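You operate a simulated robot arm through the tools that you are given. There is no shell and no other tool.

You are at the controls of a simulated robot arm. One attempt, no reset.

TASK
Test small compressor 57 on RUN; put it in the salvage tray if it shows OPEN, otherwise the reuse tray.
Fine: leave the tester off and the clip arm up. Set down upright: what you pick out. Where these are worked on the way, their far stop is far enough and under half their travel is too little: clip arm.

The check looks at the end state, three seconds after you hand in, the way a careful person would. Anything else that was tipped, shoved, dropped, spilled or broken makes it a failure.

THE ROBOT
A 7-joint arm with a three-finger gripper, fixed in place. Base frame: the origin is on the floor under the middle of its stand, x ahead of it, y to its left, z up; the work surface is at about z = 0.88. Units: m, rad, N and s.
With the tool pointing down near the work surface it reaches from about 0.1 to 0.88 m from the base axis. Its first joint turns from -2.897 to 2.897 rad. Payload 2.94 kg.
The TCP is the grasp point between the finger pads, 0.03 m short of the fingertips. In the tool frame z runs along the fingers and y along their closing line. The gripper opens to 0.132 m; its body begins 0.107 m behind the TCP.
Orientation is told as [roll, pitch, yaw] about the base's x, y, z axes, in that order, counted from this pose: with the fingers straight down and closing along the base's y, the tool's x points along the base's -x, its y along +y and its z along -z.

THE INTERFACE
- The arm moves only by the tool nudge_tool. Its argument "motion" is a list of rows, each an object of numbers (a shift or turn left out is 0, a gripper value left out holds the last): "x", "y", "z": the shift along the base's x, y, z in mm; "ax", "ay", "az": the turn, a rotation vector about the base's x, y, z in rad. In form: [{"x": .., "y": .., "z": .., "ax": .., "ay": .., "az": ..}, ...]. A call has 1 to 20 rows; each row is the pose to reach, as a shift and turn from the pose commanded when the call began. "fingers" is the finger opening in mm, from 0 to 132, set as the call begins (left out, the last holds). A row lasts 0.2 s, in which the tool goes at most 0.05 m and 0.15 rad; a call with a longer step from one row to the next is refused whole, and so is a gripper value outside its range. Where a pose cannot be reached the arm comes as near as it can. A force on the tool above 70 N (or 10 N above the force at the start of the call, whichever is more), or a blocked arm, ends the call early, and 0.2 s more pass. The fingers move at their own pace (about 0.0374 m/s each) and stop on an object; they squeeze with about 24 N. The grip force told is the motor's: it shows also when the fingers shut on nothing. Time passes only in rows, and 0.2 s behind the last, so rows that repeat a pose let the fingers close. The reply holds the time, the measured pose of the TCP, the force on the tool along the base axes, the opening and the grip force, in the units named above and with some noise, with the torque about the TCP (base axes, N m) and any sound that the robot's microphone picked up, and new pictures: "pictures" is both (left out), scene, wrist or none.
- Cameras (640 x 400 px; columns grow to the right, rows downward): "scene" is fixed at [0.2073, -0.4944, 1.4715]; the picture's right is [-0.95, 0.33, 0.00], its down [-0.29, -0.83, -0.47] and it looks along [-0.15, -0.44, 0.88] (base axes); focal length 214 px, centre (320, 200). "wrist" rides on the gripper at [0.072, 0.003, -0.144] in the tool frame; the picture's right is [-0.04, 1.00, 0.00], its down [-0.88, -0.04, -0.48] and it looks along [-0.48, -0.02, 0.88] (tool axes); focal length 256 px, centre (320, 200). There is no depth. A picture from a camera that has moved, and an enlarged one, comes with that camera's place and axes in the base frame and with its lens. The place of the scene camera against the robot may be out by one fixed shift of up to 0.025 m in any direction.
- slide_trunk(by): moves the trunk up (or, below 0, down) by that many m; the arm rides with it, the base frame stays. It gives what a move gives, with no picture.
- inspect(camera, box): a new picture of the part [left, top, right, bottom] of that camera's present view, enlarged. No time passes.
- sign_off(): hands the job in; it is judged then, once.

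Places have to be worked out from the pictures, the camera data and where the tool is seen. Open the gripper and draw the arm clear of the work before you hand the job in, unless the task says otherwise.

The tools are called as a command line: name --argument value ..., lists and objects as JSON in quotes. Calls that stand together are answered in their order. nudge_tool: Moves the arm, as the interface text tells. Its arguments: {"type":"object","properties":{"motion":{"type":"array","items":{"type":"object","properties":{"x":{"type":"number"},"y":{"type":"number"},"z":{"type":"number"},"ax":{"type":"number"},"ay":{"type":"number"},"az":{"type":"number"}}}},"fingers":{"type":"number"},"pictures":{"type":"string","enum":["both","scene","wrist","none"]}},"required":["motion"]} The other tools are called the same way: slide_trunk (by) moves the trunk up or down; inspect (camera, box) takes an enlarged picture of a part of a camera's view; sign_off () hands the job in.

At the start:

```text
clock: 0.0
tcp_pos: [0.3617, -0.3964, 1.462]
orientation: [0.0, 0.001, 0.001]
force: [0.1, 1.0, 0.1]
moment: [0.01, 0.03, 0.0]
gripper_width: 0.132
gripper_force: 0.1
trunk travel left (down, up): [-0.4, 0.14]
```

scene: 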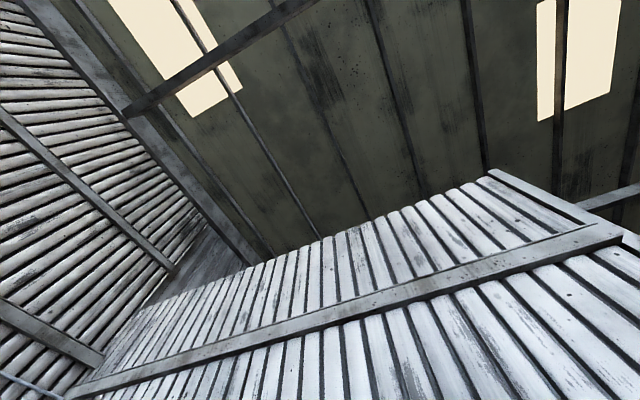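
wrist: 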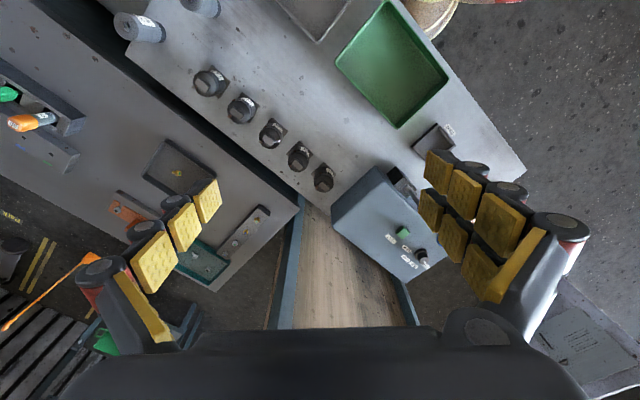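

The scene camera looks up at the roof, so it is of no use; the wrist camera shows a bench with compressors, trays and a tester box. I'll enlarge parts of the wrist view first.

inspect --camera "wrist" --box '[100, 0, 340, 200]'

inspect --camera "wrist" --box '[300, 100, 540, 300]'

inspect --camera "wrist" --box '[0, 50, 300, 300]'

inspect --camera "wrist" --box '[260, 0, 560, 150]'

```text
2.00 times, centred on (220, 100) of wrist
camera zoom: at [0.2909, -0.3939, 1.6072], right [0.04, 1.0, 0.0], down [0.88, -0.04, 0.48], along [0.48, -0.02, -0.88], focal length 512 px, centre (520, 400)
```

zoom: 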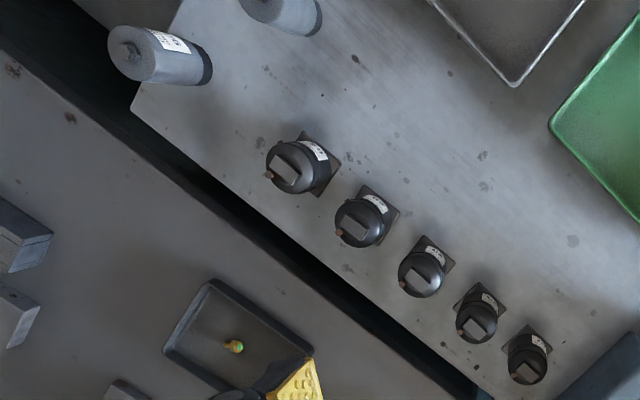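

```text
2.00 times, centred on (420, 200) of wrist
camera zoom: at [0.2909, -0.3939, 1.6072], right [0.04, 1.0, 0.0], down [0.88, -0.04, 0.48], along [0.48, -0.02, -0.88], focal length 512 px, centre (120, 200)
```

zoom: 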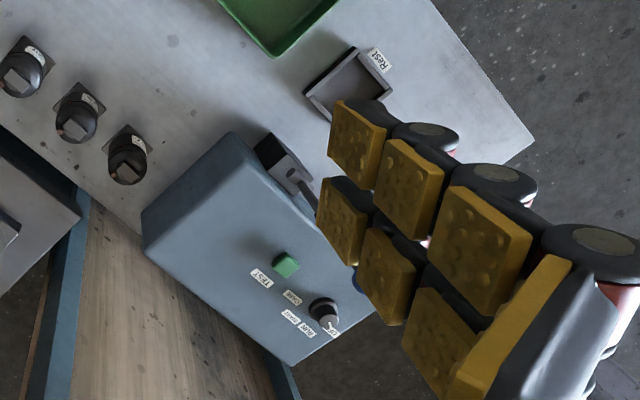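

```text
1.60 times, centred on (150, 175) of wrist
camera zoom: at [0.2909, -0.3939, 1.6072], right [0.04, 1.0, 0.0], down [0.88, -0.04, 0.48], along [0.48, -0.02, -0.88], focal length 410 px, centre (592, 240)
```

zoom: 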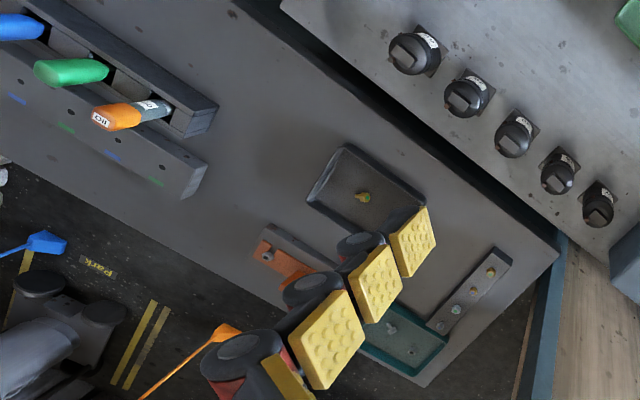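

```text
2.13 times, centred on (410, 75) of wrist
camera zoom: at [0.2909, -0.3939, 1.6072], right [0.04, 1.0, 0.0], down [0.88, -0.04, 0.48], along [0.48, -0.02, -0.88], focal length 546 px, centre (128, 467)
```

zoom: 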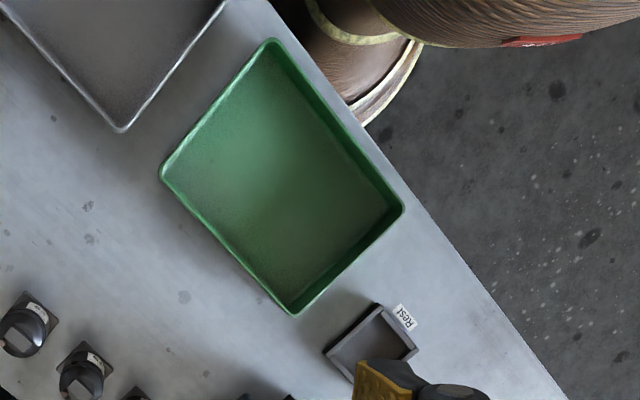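

The bench holds five small compressors in a row running about (0.33,-0.68) to (0.61,-0.40), the green tray near (0.30,-0.15) and the tester near (0.72,-0.2). I'll move lower over the row to read the labels.

nudge_tool --motion '[{"x": -18, "y": -25, "z": -33}, {"x": -36, "y": -50, "z": -66}, {"x": -54, "y": -75, "z": -99}, {"x": -72, "y": -100, "z": -132}, {"x": -92, "y": -124, "z": -165}, {"x": -110, "y": -135, "z": -200}]' --pictures "wrist"

```text
clock: 1.4
tcp_pos: [0.2533, -0.535, 1.2599]
orientation: [0.0, 0.001, -0.001]
force: [-0.7, -0.1, -0.7]
moment: [-0.02, -0.02, -0.01]
gripper_width: 0.1317
gripper_force: 0.0
trunk travel left (down, up): [-0.4, 0.14]
camera wrist: at [0.18, -0.5323, 1.4057], right [0.04, 1.0, 0.0], down [0.88, -0.04, 0.48], along [0.48, -0.02, -0.88], focal length 256 px, centre (320, 200)
```

wrist: 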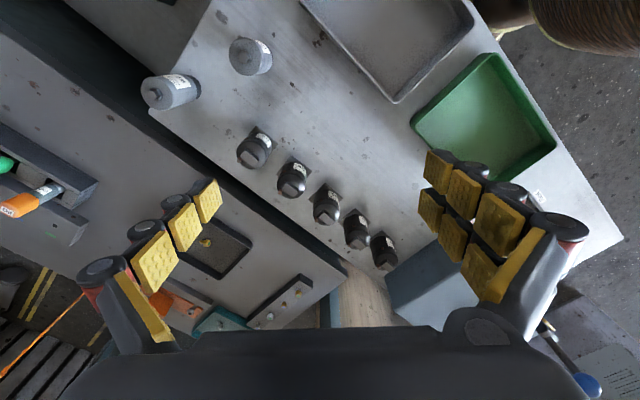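

inspect --camera "wrist" --box '[220, 110, 320, 210]'

inspect --camera "wrist" --box '[310, 170, 410, 280]'

inspect --camera "wrist" --box '[130, 20, 290, 120]'

inspect --camera "wrist" --box '[290, 0, 570, 180]'

```text
4.00 times, centred on (270, 160) of wrist
camera zoom: at [0.18, -0.5323, 1.4057], right [0.04, 1.0, 0.0], down [0.88, -0.04, 0.48], along [0.48, -0.02, -0.88], focal length 1024 px, centre (520, 360)
```

zoom: 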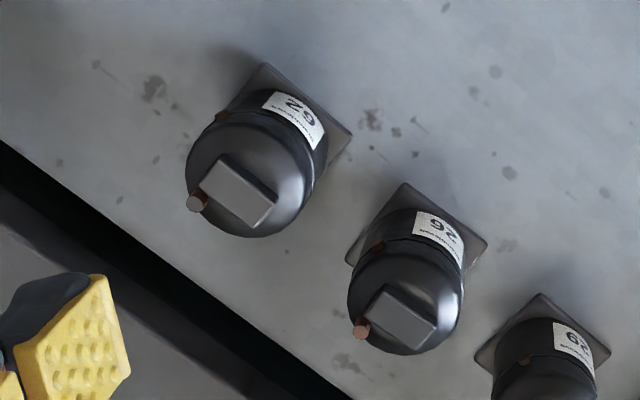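

```text
3.64 times, centred on (360, 225) of wrist
camera zoom: at [0.18, -0.5323, 1.4057], right [0.04, 1.0, 0.0], down [0.88, -0.04, 0.48], along [0.48, -0.02, -0.88], focal length 931 px, centre (174, 109)
```

zoom: 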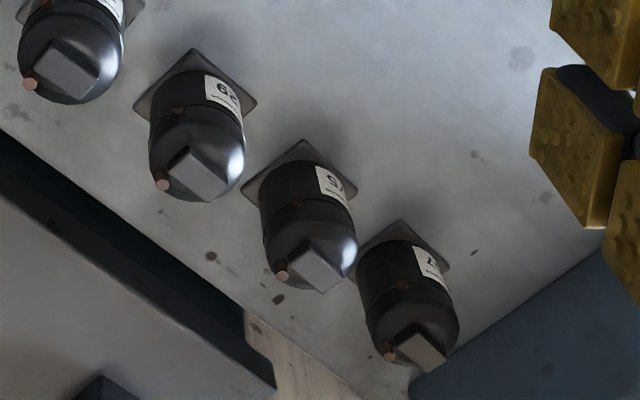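

```text
4.00 times, centred on (210, 70) of wrist
camera zoom: at [0.18, -0.5323, 1.4057], right [0.04, 1.0, 0.0], down [0.88, -0.04, 0.48], along [0.48, -0.02, -0.88], focal length 1024 px, centre (760, 720)
```

zoom: 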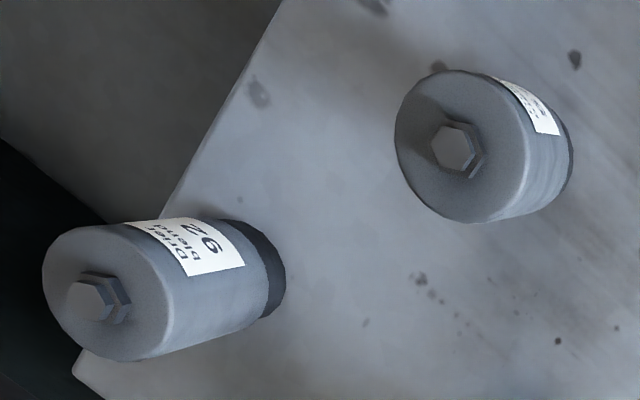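

```text
2.22 times, centred on (430, 90) of wrist
camera zoom: at [0.18, -0.5323, 1.4057], right [0.04, 1.0, 0.0], down [0.88, -0.04, 0.48], along [0.48, -0.02, -0.88], focal length 569 px, centre (76, 444)
```

zoom: 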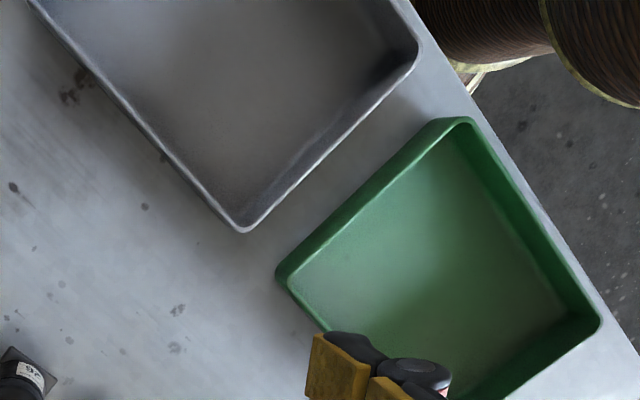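

The labels look like two-digit numbers seen upside down; I need a closer view from the labelled side. I'll turn the tool about -45° and come in over the row from the robot side, staying well above the compressors.

nudge_tool --motion '[{"x": 18, "y": 17, "z": -15, "az": -0.13}, {"x": 36, "y": 34, "z": -30, "az": -0.26}, {"x": 54, "y": 51, "z": -50, "az": -0.39}, {"x": 72, "y": 68, "z": -75, "az": -0.52}, {"x": 90, "y": 85, "z": -100, "az": -0.65}, {"x": 107, "y": 100, "z": -130, "az": -0.78}]' --pictures "wrist"

```text
clock: 2.8
tcp_pos: [0.3628, -0.4319, 1.1305]
orientation: [0.001, 0.001, -0.783]
force: [-0.5, -0.4, 1.0]
moment: [0.01, 0.06, -0.04]
gripper_width: 0.132
gripper_force: 0.0
trunk travel left (down, up): [-0.4, 0.14]
camera wrist: at [0.3143, -0.3796, 1.2758], right [0.73, 0.68, 0.0], down [0.6, -0.65, 0.48], along [0.32, -0.35, -0.88], focal length 256 px, centre (320, 200)
```

wrist: 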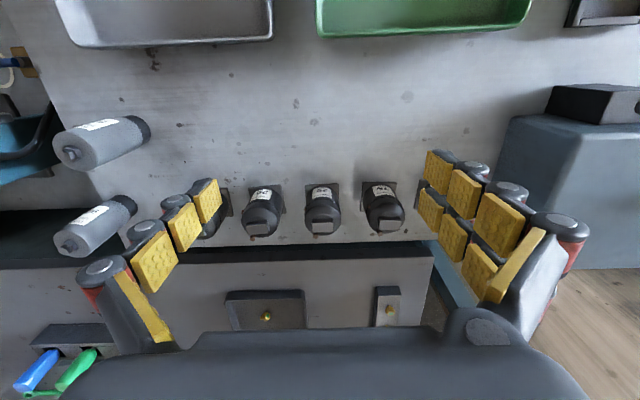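

inspect --camera "wrist" --box '[230, 170, 330, 245]'

inspect --camera "wrist" --box '[320, 165, 440, 245]'

inspect --camera "wrist" --box '[480, 0, 640, 180]'

inspect --camera "wrist" --box '[0, 30, 180, 270]'

```text
5.33 times, centred on (280, 208) of wrist
camera zoom: at [0.3143, -0.3796, 1.2758], right [0.73, 0.68, 0.0], down [0.6, -0.65, 0.48], along [0.32, -0.35, -0.88], focal length 1365 px, centre (533, 160)
```

zoom: 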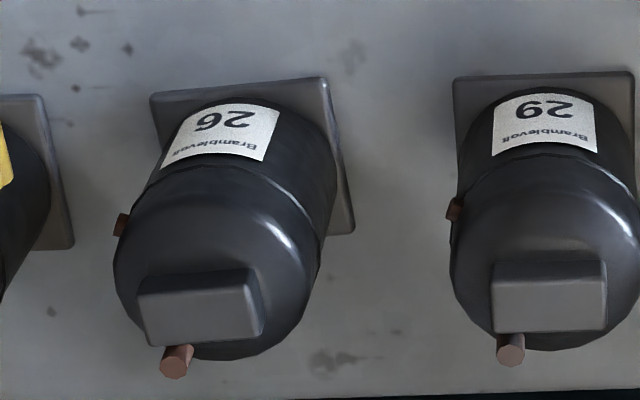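

```text
5.00 times, centred on (380, 205) of wrist
camera zoom: at [0.3143, -0.3796, 1.2758], right [0.73, 0.68, 0.0], down [0.6, -0.65, 0.48], along [0.32, -0.35, -0.88], focal length 1280 px, centre (20, 175)
```

zoom: 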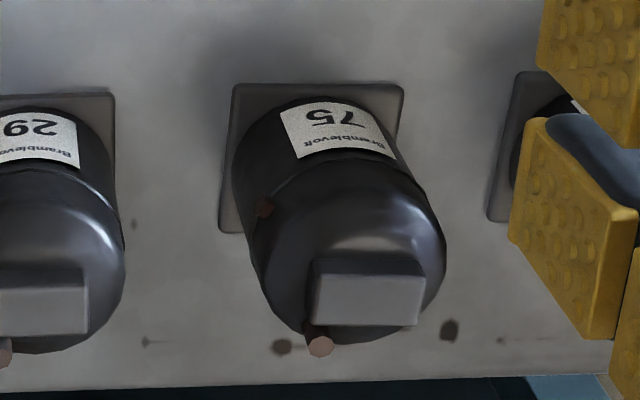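

```text
2.22 times, centred on (560, 90) of wrist
camera zoom: at [0.3143, -0.3796, 1.2758], right [0.73, 0.68, 0.0], down [0.6, -0.65, 0.48], along [0.32, -0.35, -0.88], focal length 569 px, centre (-213, 444)
```

zoom: 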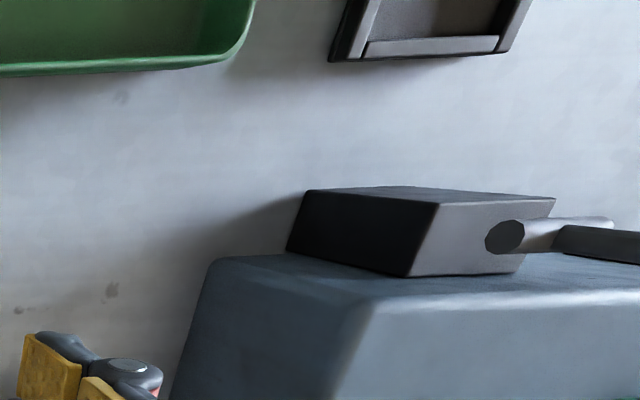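

```text
1.67 times, centred on (90, 150) of wrist
camera zoom: at [0.3143, -0.3796, 1.2758], right [0.73, 0.68, 0.0], down [0.6, -0.65, 0.48], along [0.32, -0.35, -0.88], focal length 427 px, centre (703, 283)
```

zoom: 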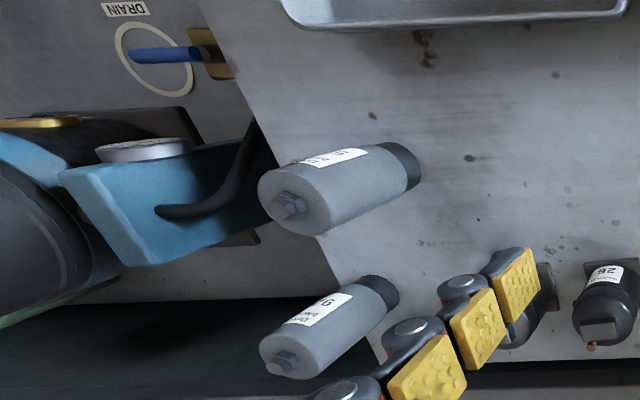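

I read 26, 29 and 75 (upside down), but upside-down digits could fool me on 57/75. I'll turn the tool to line up along the row, so the labels appear on their side at the left of the picture and can be read with certainty.

nudge_tool --motion '[{"x": 5, "y": 14, "az": 0.145}, {"x": 9, "y": 28, "az": 0.29}, {"x": 14, "y": 42, "az": 0.435}, {"x": 18, "y": 57, "az": 0.58}, {"x": 23, "y": 71, "az": 0.725}, {"x": 27, "y": 85, "az": 0.87}, {"x": 32, "y": 99, "az": 1.015}, {"x": 36, "y": 113, "az": 1.16}, {"x": 41, "y": 128, "az": 1.305}, {"x": 45, "y": 142, "az": 1.45}, {"x": 50, "y": 156, "az": 1.595}]' --pictures "wrist"

```text
clock: 5.2
tcp_pos: [0.4097, -0.2757, 1.132]
orientation: [0.0, 0.0, 0.816]
force: [-0.8, -0.2, 0.1]
moment: [0.01, 0.0, -0.01]
gripper_width: 0.132
gripper_force: 0.0
trunk travel left (down, up): [-0.4, 0.14]
camera wrist: at [0.3583, -0.3267, 1.2772], right [-0.7, 0.72, 0.0], down [0.63, 0.61, 0.48], along [0.34, 0.33, -0.88], focal length 256 px, centre (320, 200)
```

wrist: 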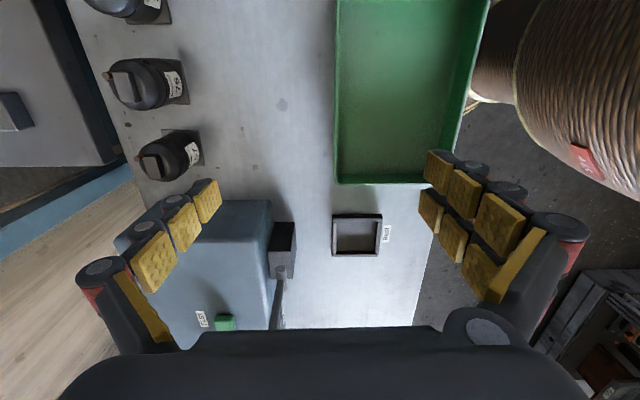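

inspect --camera "wrist" --box '[100, 40, 220, 115]'

inspect --camera "wrist" --box '[120, 110, 240, 190]'

inspect --camera "wrist" --box '[180, 180, 420, 330]'

```text
5.33 times, centred on (160, 78) of wrist
camera zoom: at [0.3583, -0.3267, 1.2772], right [-0.7, 0.72, 0.0], down [0.63, 0.61, 0.48], along [0.34, 0.33, -0.88], focal length 1365 px, centre (1173, 853)
```

zoom: 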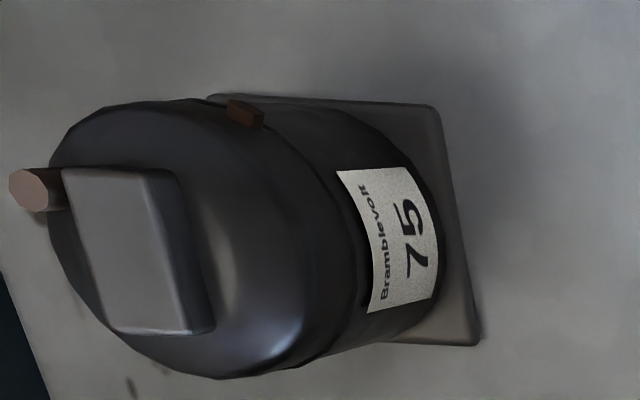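

```text
5.00 times, centred on (180, 150) of wrist
camera zoom: at [0.3583, -0.3267, 1.2772], right [-0.7, 0.72, 0.0], down [0.63, 0.61, 0.48], along [0.34, 0.33, -0.88], focal length 1280 px, centre (1020, 450)
```

zoom: 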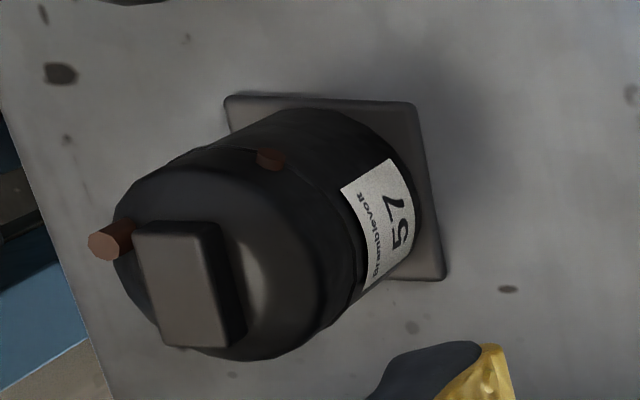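

```text
2.67 times, centred on (300, 255) of wrist
camera zoom: at [0.3583, -0.3267, 1.2772], right [-0.7, 0.72, 0.0], down [0.63, 0.61, 0.48], along [0.34, 0.33, -0.88], focal length 683 px, centre (373, 53)
```

zoom: 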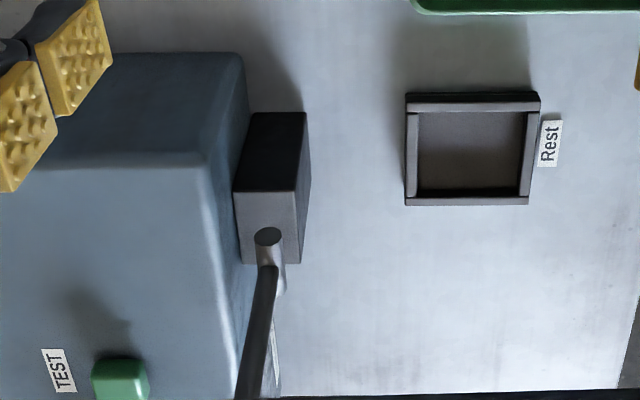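

Row end (about 0.578,-0.383) reads clearly "57" with "75" beside it. "Rest" is a small recessed fixture near (0.515,-0.08), and the clip lever appears to stand up from a block near (0.60,-0.18). I'll rise and look at the tester from above.

nudge_tool --motion '[{"z": 45}, {"z": 90}, {"z": 135}, {"x": 10, "y": -10, "z": 180}, {"x": 20, "y": -20, "z": 220}, {"x": 30, "y": -30, "z": 260}, {"x": 40, "y": -30, "z": 290}]' --pictures "wrist"

```text
clock: 6.8
tcp_pos: [0.4471, -0.3076, 1.4228]
orientation: [0.002, 0.0, 0.815]
force: [0.9, -1.1, -0.1]
moment: [0.0, -0.03, 0.0]
gripper_width: 0.1321
gripper_force: 0.1
trunk travel left (down, up): [-0.4, 0.14]
camera wrist: at [0.3961, -0.3603, 1.5671], right [-0.7, 0.72, 0.0], down [0.63, 0.61, 0.48], along [0.34, 0.33, -0.88], focal length 256 px, centre (320, 200)
```

wrist: 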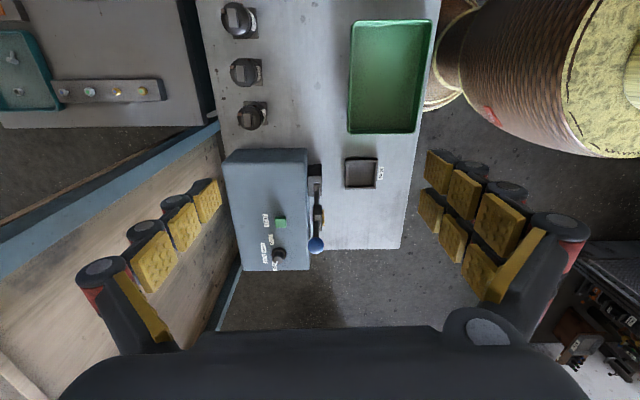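

inspect --camera "wrist" --box '[215, 140, 405, 280]'

inspect --camera "wrist" --box '[250, 200, 340, 275]'

```text
2.86 times, centred on (310, 210) of wrist
camera zoom: at [0.3961, -0.3603, 1.5671], right [-0.7, 0.72, 0.0], down [0.63, 0.61, 0.48], along [0.34, 0.33, -0.88], focal length 731 px, centre (349, 171)
```

zoom: 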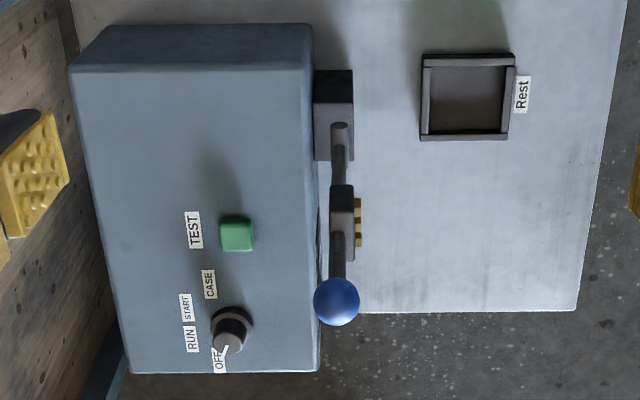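

```text
5.33 times, centred on (295, 238) of wrist
camera zoom: at [0.3961, -0.3603, 1.5671], right [-0.7, 0.72, 0.0], down [0.63, 0.61, 0.48], along [0.34, 0.33, -0.88], focal length 1365 px, centre (453, 0)
```

zoom: 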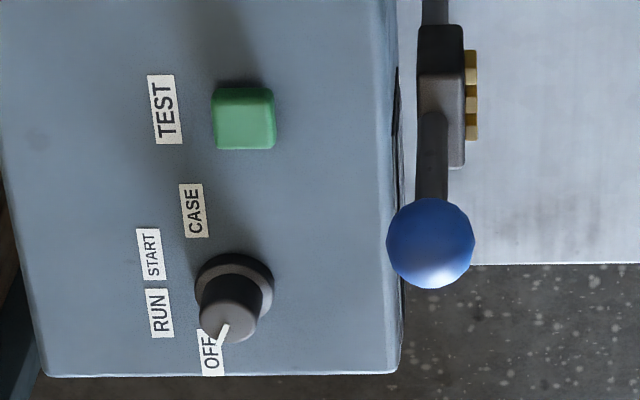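

The tester has OFF/RUN/START/CASE around the knob, a TEST button, and an upright lever with gold contacts facing the Rest; no display is on top so it must be on the robot-side face. I'll swing around to view that face and the lever from the robot's side, staying high.

nudge_tool --motion '[{"x": 8, "y": 32, "z": -5, "az": -0.142}, {"x": 15, "y": 64, "z": -10, "az": -0.284}, {"x": 23, "y": 96, "z": -18, "az": -0.426}, {"x": 30, "y": 128, "z": -26, "az": -0.568}, {"x": 38, "y": 160, "z": -35, "az": -0.71}, {"x": 45, "y": 192, "z": -45, "az": -0.852}, {"x": 53, "y": 224, "z": -55, "az": -0.994}, {"x": 60, "y": 256, "z": -66, "az": -1.136}, {"x": 68, "y": 288, "z": -78, "az": -1.278}, {"x": 75, "y": 320, "z": -90, "az": -1.42}, {"x": 83, "y": 348, "z": -103, "az": -1.558}]' --pictures "wrist"

```text
clock: 9.2
tcp_pos: [0.5341, 0.0454, 1.3183]
orientation: [-0.003, 0.001, -0.745]
force: [0.8, -0.2, -1.0]
moment: [-0.02, 0.01, 0.0]
gripper_width: 0.1321
gripper_force: 0.1
trunk travel left (down, up): [-0.4, 0.14]
camera wrist: at [0.484, 0.0971, 1.464], right [0.71, 0.71, 0.0], down [0.62, -0.62, 0.48], along [0.33, -0.34, -0.88], focal length 256 px, centre (320, 200)
```

wrist: 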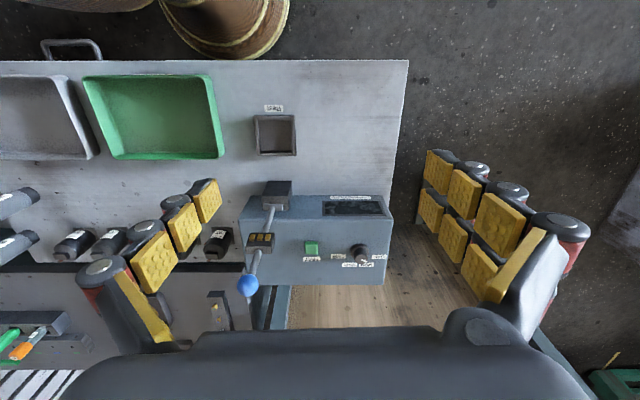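

inspect --camera "wrist" --box '[220, 95, 410, 300]'

inspect --camera "wrist" --box '[310, 185, 400, 280]'

inspect --camera "wrist" --box '[0, 30, 240, 180]'

```text
1.95 times, centred on (315, 198) of wrist
camera zoom: at [0.484, 0.0971, 1.464], right [0.71, 0.71, 0.0], down [0.62, -0.62, 0.48], along [0.33, -0.34, -0.88], focal length 500 px, centre (330, 205)
```

zoom: 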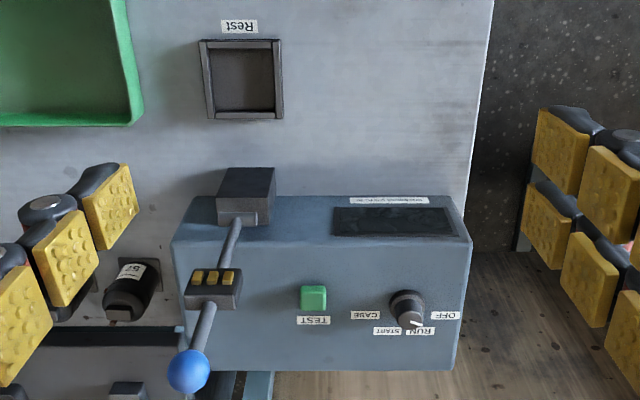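

```text
4.21 times, centred on (355, 232) of wrist
camera zoom: at [0.484, 0.0971, 1.464], right [0.71, 0.71, 0.0], down [0.62, -0.62, 0.48], along [0.33, -0.34, -0.88], focal length 1078 px, centre (173, 63)
```

zoom: 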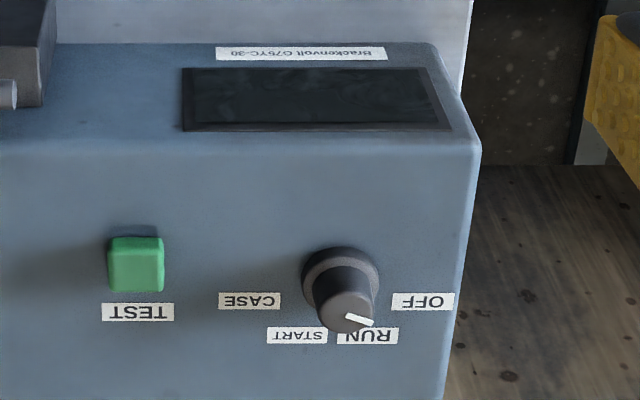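

```text
2.67 times, centred on (120, 105) of wrist
camera zoom: at [0.484, 0.0971, 1.464], right [0.71, 0.71, 0.0], down [0.62, -0.62, 0.48], along [0.33, -0.34, -0.88], focal length 683 px, centre (853, 453)
```

zoom: 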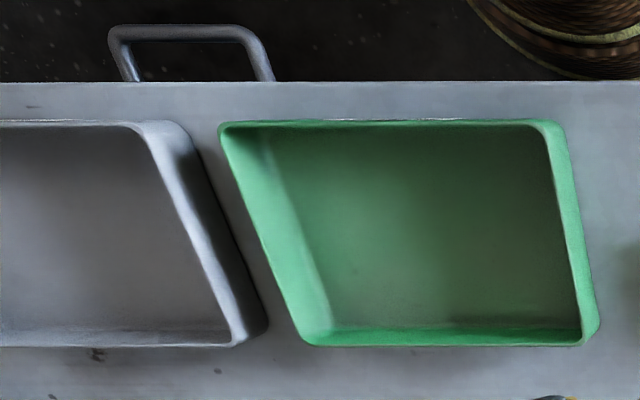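

The dark display and model label are on the tester's robot-side face; the lever is upright at about (0.605,-0.165) with its ball near z=1.21. I still need the tray labels, so I'll move to the robot side and look at the trays.

nudge_tool --motion '[{"x": -30, "y": 26, "z": -8, "az": -0.1}, {"x": -60, "y": 52, "z": -18, "az": -0.2}, {"x": -90, "y": 78, "z": -28, "az": -0.3}, {"x": -120, "y": 104, "z": -40, "az": -0.4}, {"x": -148, "y": 130, "z": -52, "az": -0.5}, {"x": -174, "y": 155, "z": -68, "az": -0.6}]' --pictures "wrist"

```text
clock: 10.6
tcp_pos: [0.3582, 0.1998, 1.2523]
orientation: [0.001, -0.001, -1.346]
force: [-0.9, 0.1, 0.0]
moment: [-0.01, -0.03, -0.06]
gripper_width: 0.1318
gripper_force: 0.0
trunk travel left (down, up): [-0.4, 0.14]
camera wrist: at [0.3469, 0.2705, 1.3976], right [0.98, 0.18, 0.0], down [0.16, -0.86, 0.48], along [0.09, -0.47, -0.88], focal length 256 px, centre (320, 200)
```

wrist: 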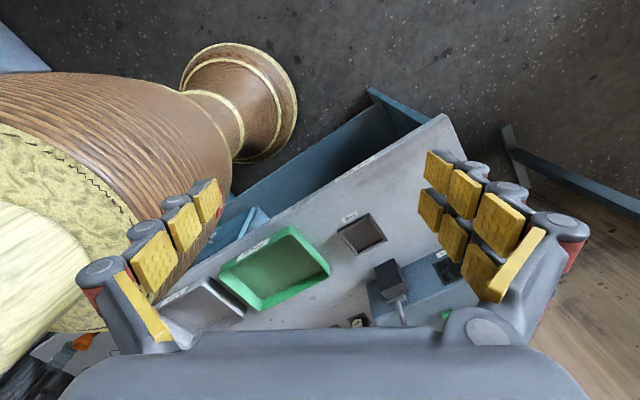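

inspect --camera "wrist" --box '[150, 200, 350, 330]'

inspect --camera "wrist" --box '[220, 215, 300, 275]'

inspect --camera "wrist" --box '[150, 260, 250, 330]'

inspect --camera "wrist" --box '[320, 200, 490, 330]'

```text
3.08 times, centred on (250, 265) of wrist
camera zoom: at [0.3469, 0.2705, 1.3976], right [0.98, 0.18, 0.0], down [0.16, -0.86, 0.48], along [0.09, -0.47, -0.88], focal length 788 px, centre (535, 0)
```

zoom: 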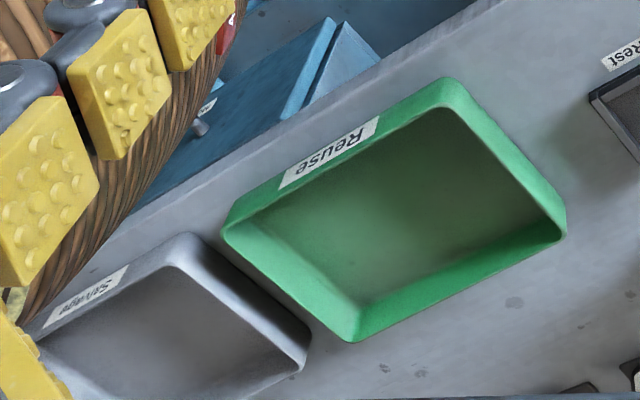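

```text
6.67 times, centred on (260, 245) of wrist
camera zoom: at [0.3469, 0.2705, 1.3976], right [0.98, 0.18, 0.0], down [0.16, -0.86, 0.48], along [0.09, -0.47, -0.88], focal length 1707 px, centre (720, -100)
```

zoom: 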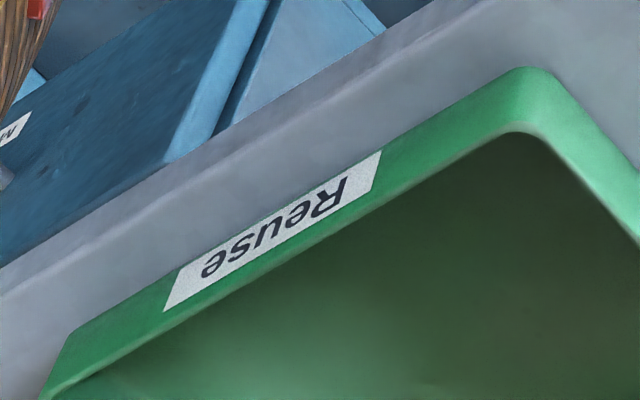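

```text
5.71 times, centred on (200, 295) of wrist
camera zoom: at [0.3469, 0.2705, 1.3976], right [0.98, 0.18, 0.0], down [0.16, -0.86, 0.48], along [0.09, -0.47, -0.88], focal length 1463 px, centre (1006, -343)
```

zoom: 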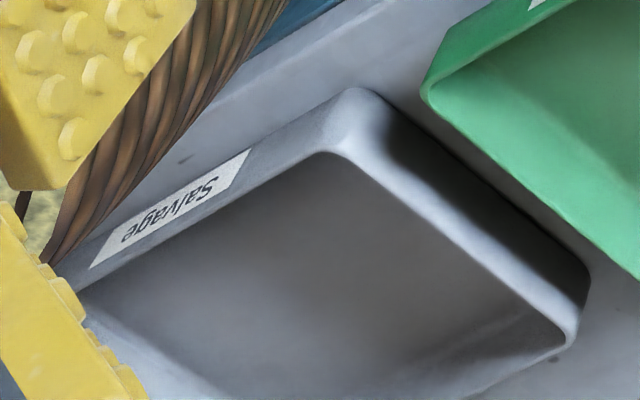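

```text
3.08 times, centred on (405, 265) of wrist
camera zoom: at [0.3469, 0.2705, 1.3976], right [0.98, 0.18, 0.0], down [0.16, -0.86, 0.48], along [0.09, -0.47, -0.88], focal length 788 px, centre (58, 0)
```

zoom: 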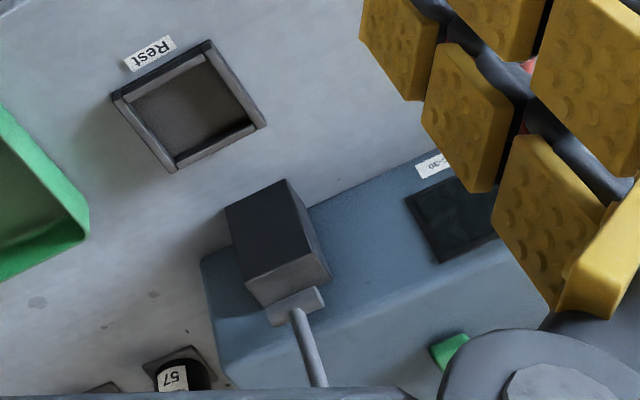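

The green tray is "Reuse" and the grey one "Salvage". Now I go round the upright lever, high, to above compressor 57 (about 0.590,-0.391), turning the tool to a yaw of 0.2 for a grip that clears neighbour, tester and later the lever.

nudge_tool --motion '[{"x": 0, "y": -20, "z": 40, "az": 0.097}, {"x": 5, "y": -60, "z": 60, "az": 0.193}, {"x": 10, "y": -105, "z": 75, "az": 0.29}, {"x": 18, "y": -150, "z": 80, "az": 0.386}, {"x": 26, "y": -195, "z": 80, "az": 0.483}, {"x": 36, "y": -240, "z": 80, "az": 0.58}, {"x": 46, "y": -285, "z": 80, "az": 0.676}, {"x": 56, "y": -330, "z": 80, "az": 0.773}, {"x": 66, "y": -375, "z": 78, "az": 0.87}, {"x": 80, "y": -415, "z": 70, "az": 0.966}, {"x": 100, "y": -450, "z": 60, "az": 1.063}, {"x": 125, "y": -485, "z": 48, "az": 1.16}, {"x": 152, "y": -515, "z": 30, "az": 1.256}, {"x": 180, "y": -545, "z": 10, "az": 1.353}, {"x": 207, "y": -570, "z": -20, "az": 1.45}, {"x": 222, "y": -585, "z": -60, "az": 1.546}]' --pictures "wrist"

```text
clock: 14.0
tcp_pos: [0.5839, -0.3862, 1.192]
orientation: [0.001, 0.001, 0.204]
force: [-0.3, -0.6, 0.0]
moment: [0.02, 0.03, 0.0]
gripper_width: 0.1315
gripper_force: 0.1
trunk travel left (down, up): [-0.4, 0.14]
camera wrist: at [0.5126, -0.3982, 1.3362], right [-0.16, 0.99, 0.0], down [0.87, 0.14, 0.48], along [0.47, 0.08, -0.88], focal length 256 px, centre (320, 200)
```

wrist: 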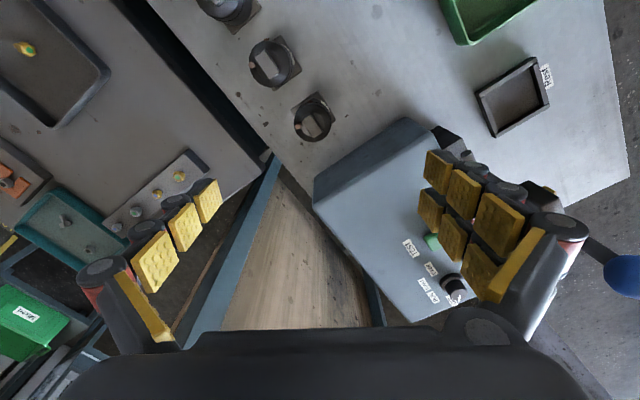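

Compressor 57 is below the gripper at about pixel (313,118). I'll enlarge it for an accurate fix before descending.

inspect --camera "wrist" --box '[264, 80, 364, 150]'

```text
5.71 times, centred on (314, 115) of wrist
camera zoom: at [0.5126, -0.3982, 1.3362], right [-0.16, 0.99, 0.0], down [0.87, 0.14, 0.48], along [0.47, 0.08, -0.88], focal length 1463 px, centre (354, 686)
```

zoom: 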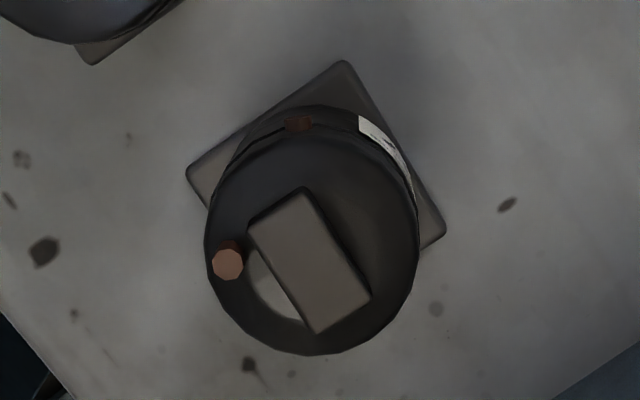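

Compressor 57's centre comes out at (0.595,-0.3955), body about 55 mm across, top near z=0.975. I'll narrow the fingers to 100 mm, centre over it and descend part way.

nudge_tool --motion '[{"x": 6, "y": -5, "z": 0}, {"x": 11, "y": -9, "z": -30}, {"x": 11, "y": -9, "z": -70}, {"x": 11, "y": -9, "z": -110}, {"x": 11, "y": -9, "z": -145}]' --fingers 100 --pictures "wrist"

```text
clock: 15.2
tcp_pos: [0.593, -0.3976, 1.0437]
orientation: [-0.003, -0.002, 0.203]
force: [0.6, -1.1, -0.1]
moment: [0.05, 0.04, 0.0]
gripper_width: 0.1
gripper_force: 0.0
trunk travel left (down, up): [-0.4, 0.14]
camera wrist: at [0.5217, -0.4093, 1.1894], right [-0.16, 0.99, 0.0], down [0.87, 0.14, 0.48], along [0.47, 0.08, -0.88], focal length 256 px, centre (320, 200)
```

wrist: 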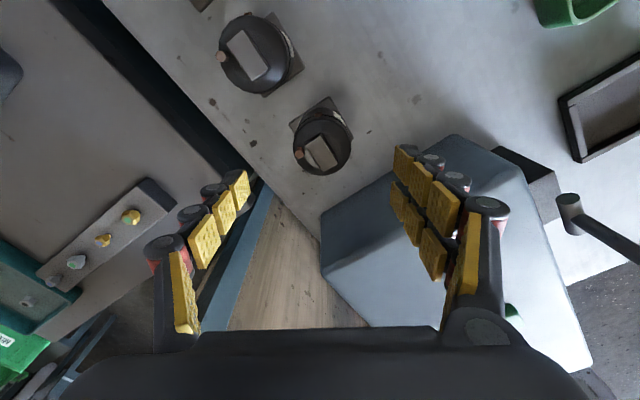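

The compressor is centred between the fingers. I'll descend to a grasp height of about z=0.93, then close.

nudge_tool --motion '[{"x": 1, "y": 1, "z": -40}, {"x": 1, "y": 1, "z": -80}, {"x": 1, "y": 1, "z": -114}, {"x": 1, "y": 1, "z": -114}]' --pictures "wrist"

```text
clock: 16.2
tcp_pos: [0.5922, -0.3943, 0.9328]
orientation: [0.0, 0.0, 0.205]
force: [-0.6, -0.1, 0.0]
moment: [0.0, -0.02, -0.01]
gripper_width: 0.1002
gripper_force: 0.1
trunk travel left (down, up): [-0.4, 0.14]
camera wrist: at [0.5214, -0.4059, 1.0774], right [-0.16, 0.99, 0.0], down [0.87, 0.14, 0.48], along [0.47, 0.08, -0.88], focal length 256 px, centre (320, 200)
```

wrist: 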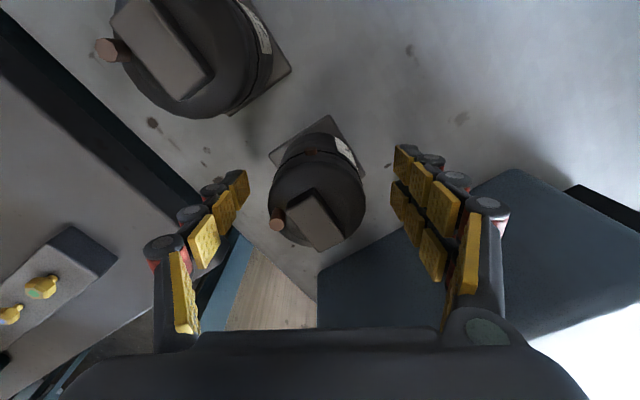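

The fingers straddle the body evenly. Closing now.

nudge_tool --motion '[{"z": 0}, {"z": 0}, {"z": 0}, {"z": 0}, {"z": 0}, {"z": 0}, {"z": 0}]' --fingers 30 --pictures "wrist"

```text
clock: 17.8
tcp_pos: [0.5919, -0.3946, 0.9335]
orientation: [0.002, 0.0, 0.201]
force: [1.1, -3.5, 3.6]
moment: [-0.11, 0.02, 0.05]
gripper_width: 0.0548
gripper_force: 23.3
trunk travel left (down, up): [-0.4, 0.14]
camera wrist: at [0.5214, -0.4062, 1.0779], right [-0.16, 0.99, 0.0], down [0.87, 0.14, 0.48], along [0.47, 0.08, -0.88], focal length 256 px, centre (320, 200)
```

wrist: 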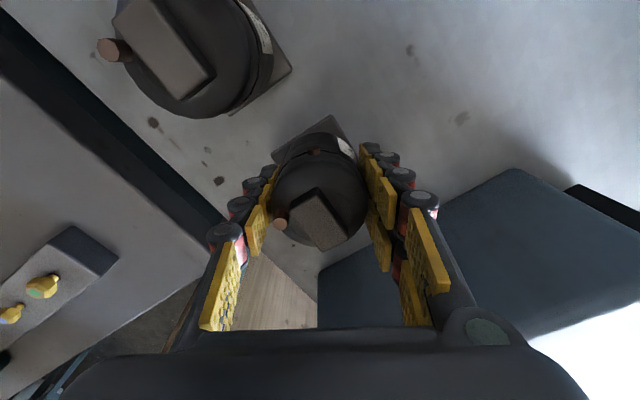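

The body is gripped (54.8 mm, ~23 N). I'll lift straight up, then carry it around the robot side of the lever toward the Rest.

nudge_tool --motion '[{"z": 20}, {"z": 50}, {"z": 90}, {"z": 130}, {"z": 160}, {"x": -20, "y": 20, "z": 165}, {"x": -50, "y": 50, "z": 165}, {"x": -80, "y": 80, "z": 165}, {"x": -105, "y": 115, "z": 165}, {"x": -125, "y": 150, "z": 165}, {"x": -140, "y": 190, "z": 165}, {"x": -150, "y": 230, "z": 165}, {"x": -155, "y": 270, "z": 165}]' --pictures "wrist"

```text
clock: 20.6
tcp_pos: [0.437, -0.1238, 1.0979]
orientation: [-0.001, -0.001, 0.2]
force: [-0.1, -0.7, -0.1]
moment: [-0.04, 0.01, 0.0]
gripper_width: 0.03
gripper_force: 0.0
trunk travel left (down, up): [-0.4, 0.14]
camera wrist: at [0.3657, -0.1359, 1.2437], right [-0.16, 0.99, 0.0], down [0.87, 0.14, 0.48], along [0.47, 0.07, -0.88], focal length 256 px, centre (320, 200)
```

wrist: 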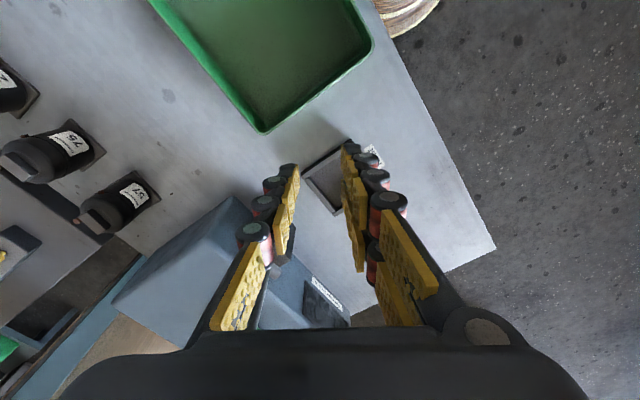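

The grip slipped during the lift: the fingers are empty at 30 mm and compressor 57 is still standing in the row. I'll inspect it to see whether it was disturbed and how its shape goes.

inspect --camera "wrist" --box '[0, 110, 180, 250]'

inspect --camera "wrist" --box '[70, 160, 170, 240]'

```text
2.86 times, centred on (90, 180) of wrist
camera zoom: at [0.3657, -0.1359, 1.2437], right [-0.16, 0.99, 0.0], down [0.87, 0.14, 0.48], along [0.47, 0.07, -0.88], focal length 731 px, centre (977, 257)
```

zoom: 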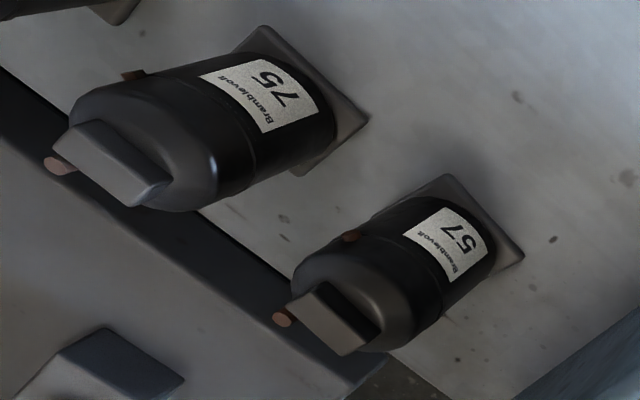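

```text
5.00 times, centred on (120, 200) of wrist
camera zoom: at [0.3657, -0.1359, 1.2437], right [-0.16, 0.99, 0.0], down [0.87, 0.14, 0.48], along [0.47, 0.07, -0.88], focal length 1280 px, centre (1320, 200)
```

zoom: 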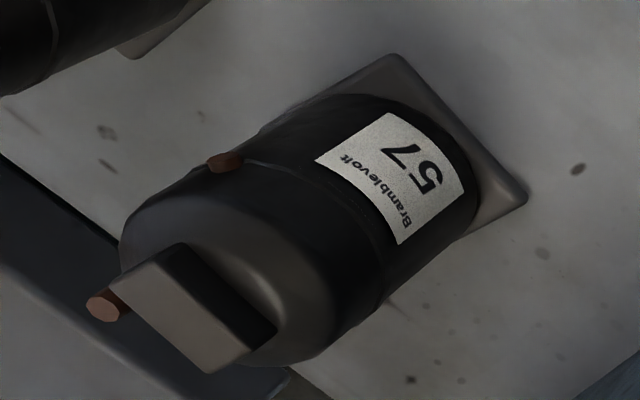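

Compressor 57 stands undisturbed; the grip simply slid off it, so I must lift much more gently and grip a little lower. I reopen and go back above it the same way.

nudge_tool --motion '[{"x": 5, "y": -40}, {"x": 15, "y": -80}, {"x": 30, "y": -120}, {"x": 50, "y": -155}, {"x": 75, "y": -190}, {"x": 105, "y": -220}, {"x": 135, "y": -250}, {"x": 157, "y": -271, "z": -10}, {"x": 157, "y": -271, "z": -30}]' --fingers 100 --pictures "wrist"

inspect --camera "wrist" --box '[264, 80, 384, 180]'

```text
clock: 22.6
tcp_pos: [0.5954, -0.3973, 1.0664]
orientation: [-0.002, 0.0, 0.204]
force: [0.6, -0.8, 0.2]
moment: [0.01, 0.03, -0.01]
gripper_width: 0.1
gripper_force: 0.1
trunk travel left (down, up): [-0.4, 0.14]
camera wrist: at [0.5241, -0.41, 1.2106], right [-0.16, 0.99, 0.0], down [0.87, 0.14, 0.48], along [0.47, 0.08, -0.88], focal length 256 px, centre (320, 200)
```

wrist: 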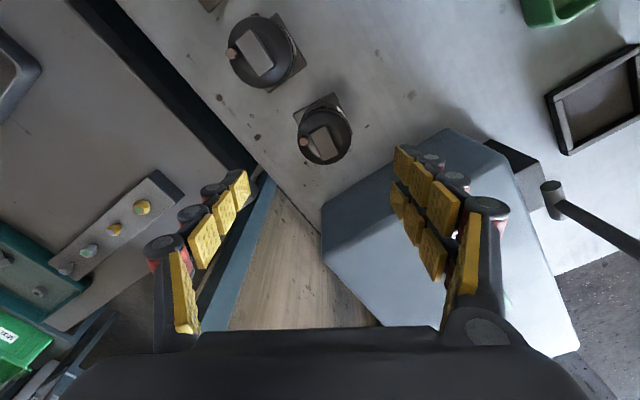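

```text
4.00 times, centred on (324, 130) of wrist
camera zoom: at [0.5241, -0.41, 1.2106], right [-0.16, 0.99, 0.0], down [0.87, 0.14, 0.48], along [0.47, 0.08, -0.88], focal length 1024 px, centre (304, 480)
```

zoom: 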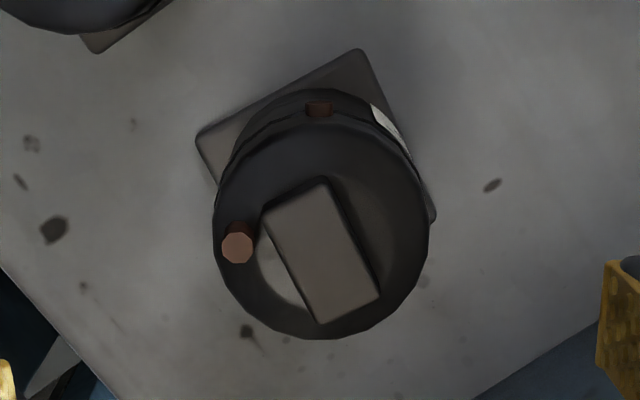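

The compressor is now centred at about (0.592,-0.395), turned only a few degrees. I'll descend slightly lower than before (z≈0.925).

nudge_tool --motion '[{"x": -2, "y": 1, "z": -40}, {"x": -2, "y": 1, "z": -80}, {"x": -2, "y": 1, "z": -115}, {"x": -2, "y": 1, "z": -130}, {"x": -2, "y": 1, "z": -141}]' --pictures "wrist"

```text
clock: 23.8
tcp_pos: [0.5922, -0.3958, 0.923]
orientation: [0.001, 0.001, 0.203]
force: [1.1, -0.1, -0.4]
moment: [0.02, 0.02, -0.03]
gripper_width: 0.0998
gripper_force: 0.0
trunk travel left (down, up): [-0.4, 0.14]
camera wrist: at [0.5221, -0.4065, 1.0688], right [-0.16, 0.99, 0.0], down [0.87, 0.14, 0.48], along [0.47, 0.08, -0.88], focal length 256 px, centre (320, 200)
```

wrist: 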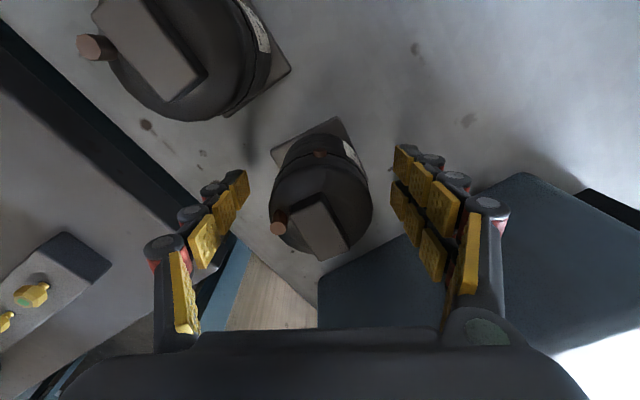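

Centred again. I close fully on it and hold, without lifting yet.

nudge_tool --motion '[{"z": -2}, {"z": -2}, {"z": -2}, {"z": -2}, {"z": -2}, {"z": -2}, {"z": -2}, {"z": -2}]' --fingers 0 --pictures "wrist"

```text
clock: 25.6
tcp_pos: [0.5935, -0.3949, 0.9226]
orientation: [0.001, -0.001, 0.203]
force: [0.6, 1.2, -0.6]
moment: [0.07, 0.05, 0.01]
gripper_width: 0.0542
gripper_force: 23.7
trunk travel left (down, up): [-0.4, 0.14]
camera wrist: at [0.522, -0.4065, 1.0673], right [-0.16, 0.99, 0.0], down [0.87, 0.14, 0.48], along [0.47, 0.08, -0.88], focal length 256 px, centre (320, 200)
```

wrist: 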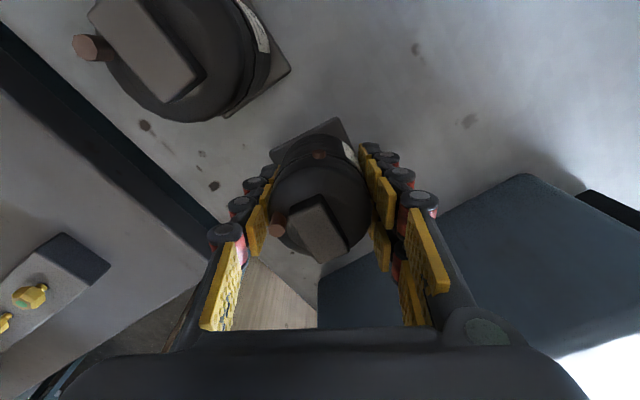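

Gripped again at 54 mm with full squeeze. I lift very slowly a few millimetres and watch the force and width.

nudge_tool --motion '[{"z": 1}, {"z": 2}, {"z": 3}, {"z": 5}, {"z": 7}, {"z": 9}, {"z": 11}, {"z": 13}, {"z": 15}]' --pictures "wrist"

```text
clock: 27.6
tcp_pos: [0.5934, -0.3952, 0.9374]
orientation: [0.002, 0.0, 0.203]
force: [-0.7, -0.2, -6.0]
moment: [-0.03, 0.01, -0.01]
gripper_width: 0.0541
gripper_force: 24.0
trunk travel left (down, up): [-0.4, 0.14]
camera wrist: at [0.5228, -0.4077, 1.0837], right [-0.16, 0.99, 0.0], down [0.87, 0.14, 0.48], along [0.47, 0.08, -0.88], focal length 256 px, centre (320, 200)
```

wrist: 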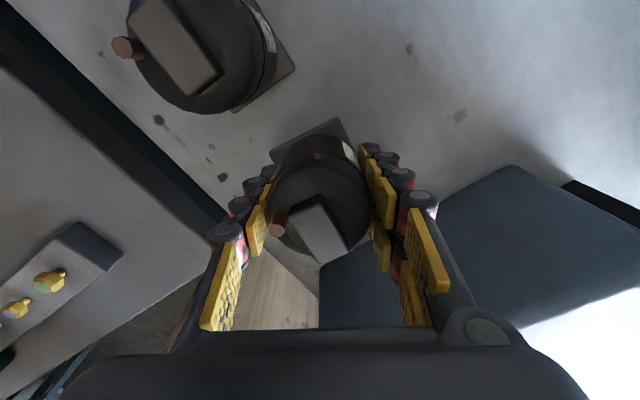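

It is holding: -6 N of weight, the compressor rides with the fingers while the background shifts. I continue lifting gently.

nudge_tool --motion '[{"z": 3}, {"z": 7}, {"z": 12}, {"z": 18}, {"z": 25}, {"z": 33}, {"z": 41}, {"z": 49}, {"z": 57}, {"z": 65}, {"z": 73}, {"z": 81}, {"z": 89}, {"z": 97}, {"z": 105}, {"z": 113}, {"z": 120}, {"z": 126}, {"z": 130}, {"z": 132}]' --pictures "wrist"

```text
clock: 31.8
tcp_pos: [0.5928, -0.3948, 1.0697]
orientation: [0.0, 0.0, 0.203]
force: [0.8, -0.6, -5.5]
moment: [0.0, -0.01, -0.01]
gripper_width: 0.0536
gripper_force: 23.6
trunk travel left (down, up): [-0.4, 0.14]
camera wrist: at [0.5217, -0.4073, 1.2161], right [-0.16, 0.99, 0.0], down [0.87, 0.14, 0.47], along [0.47, 0.08, -0.88], focal length 256 px, centre (320, 200)
```

wrist: 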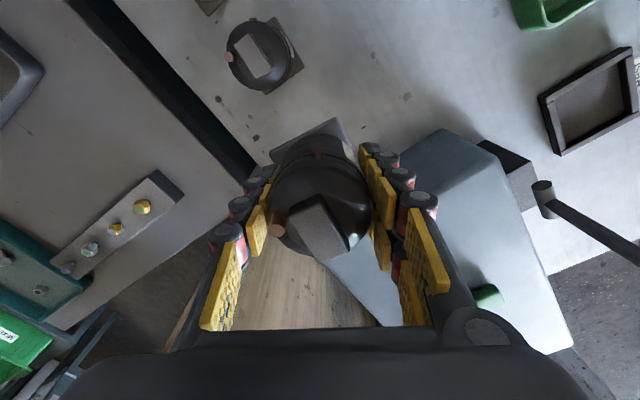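

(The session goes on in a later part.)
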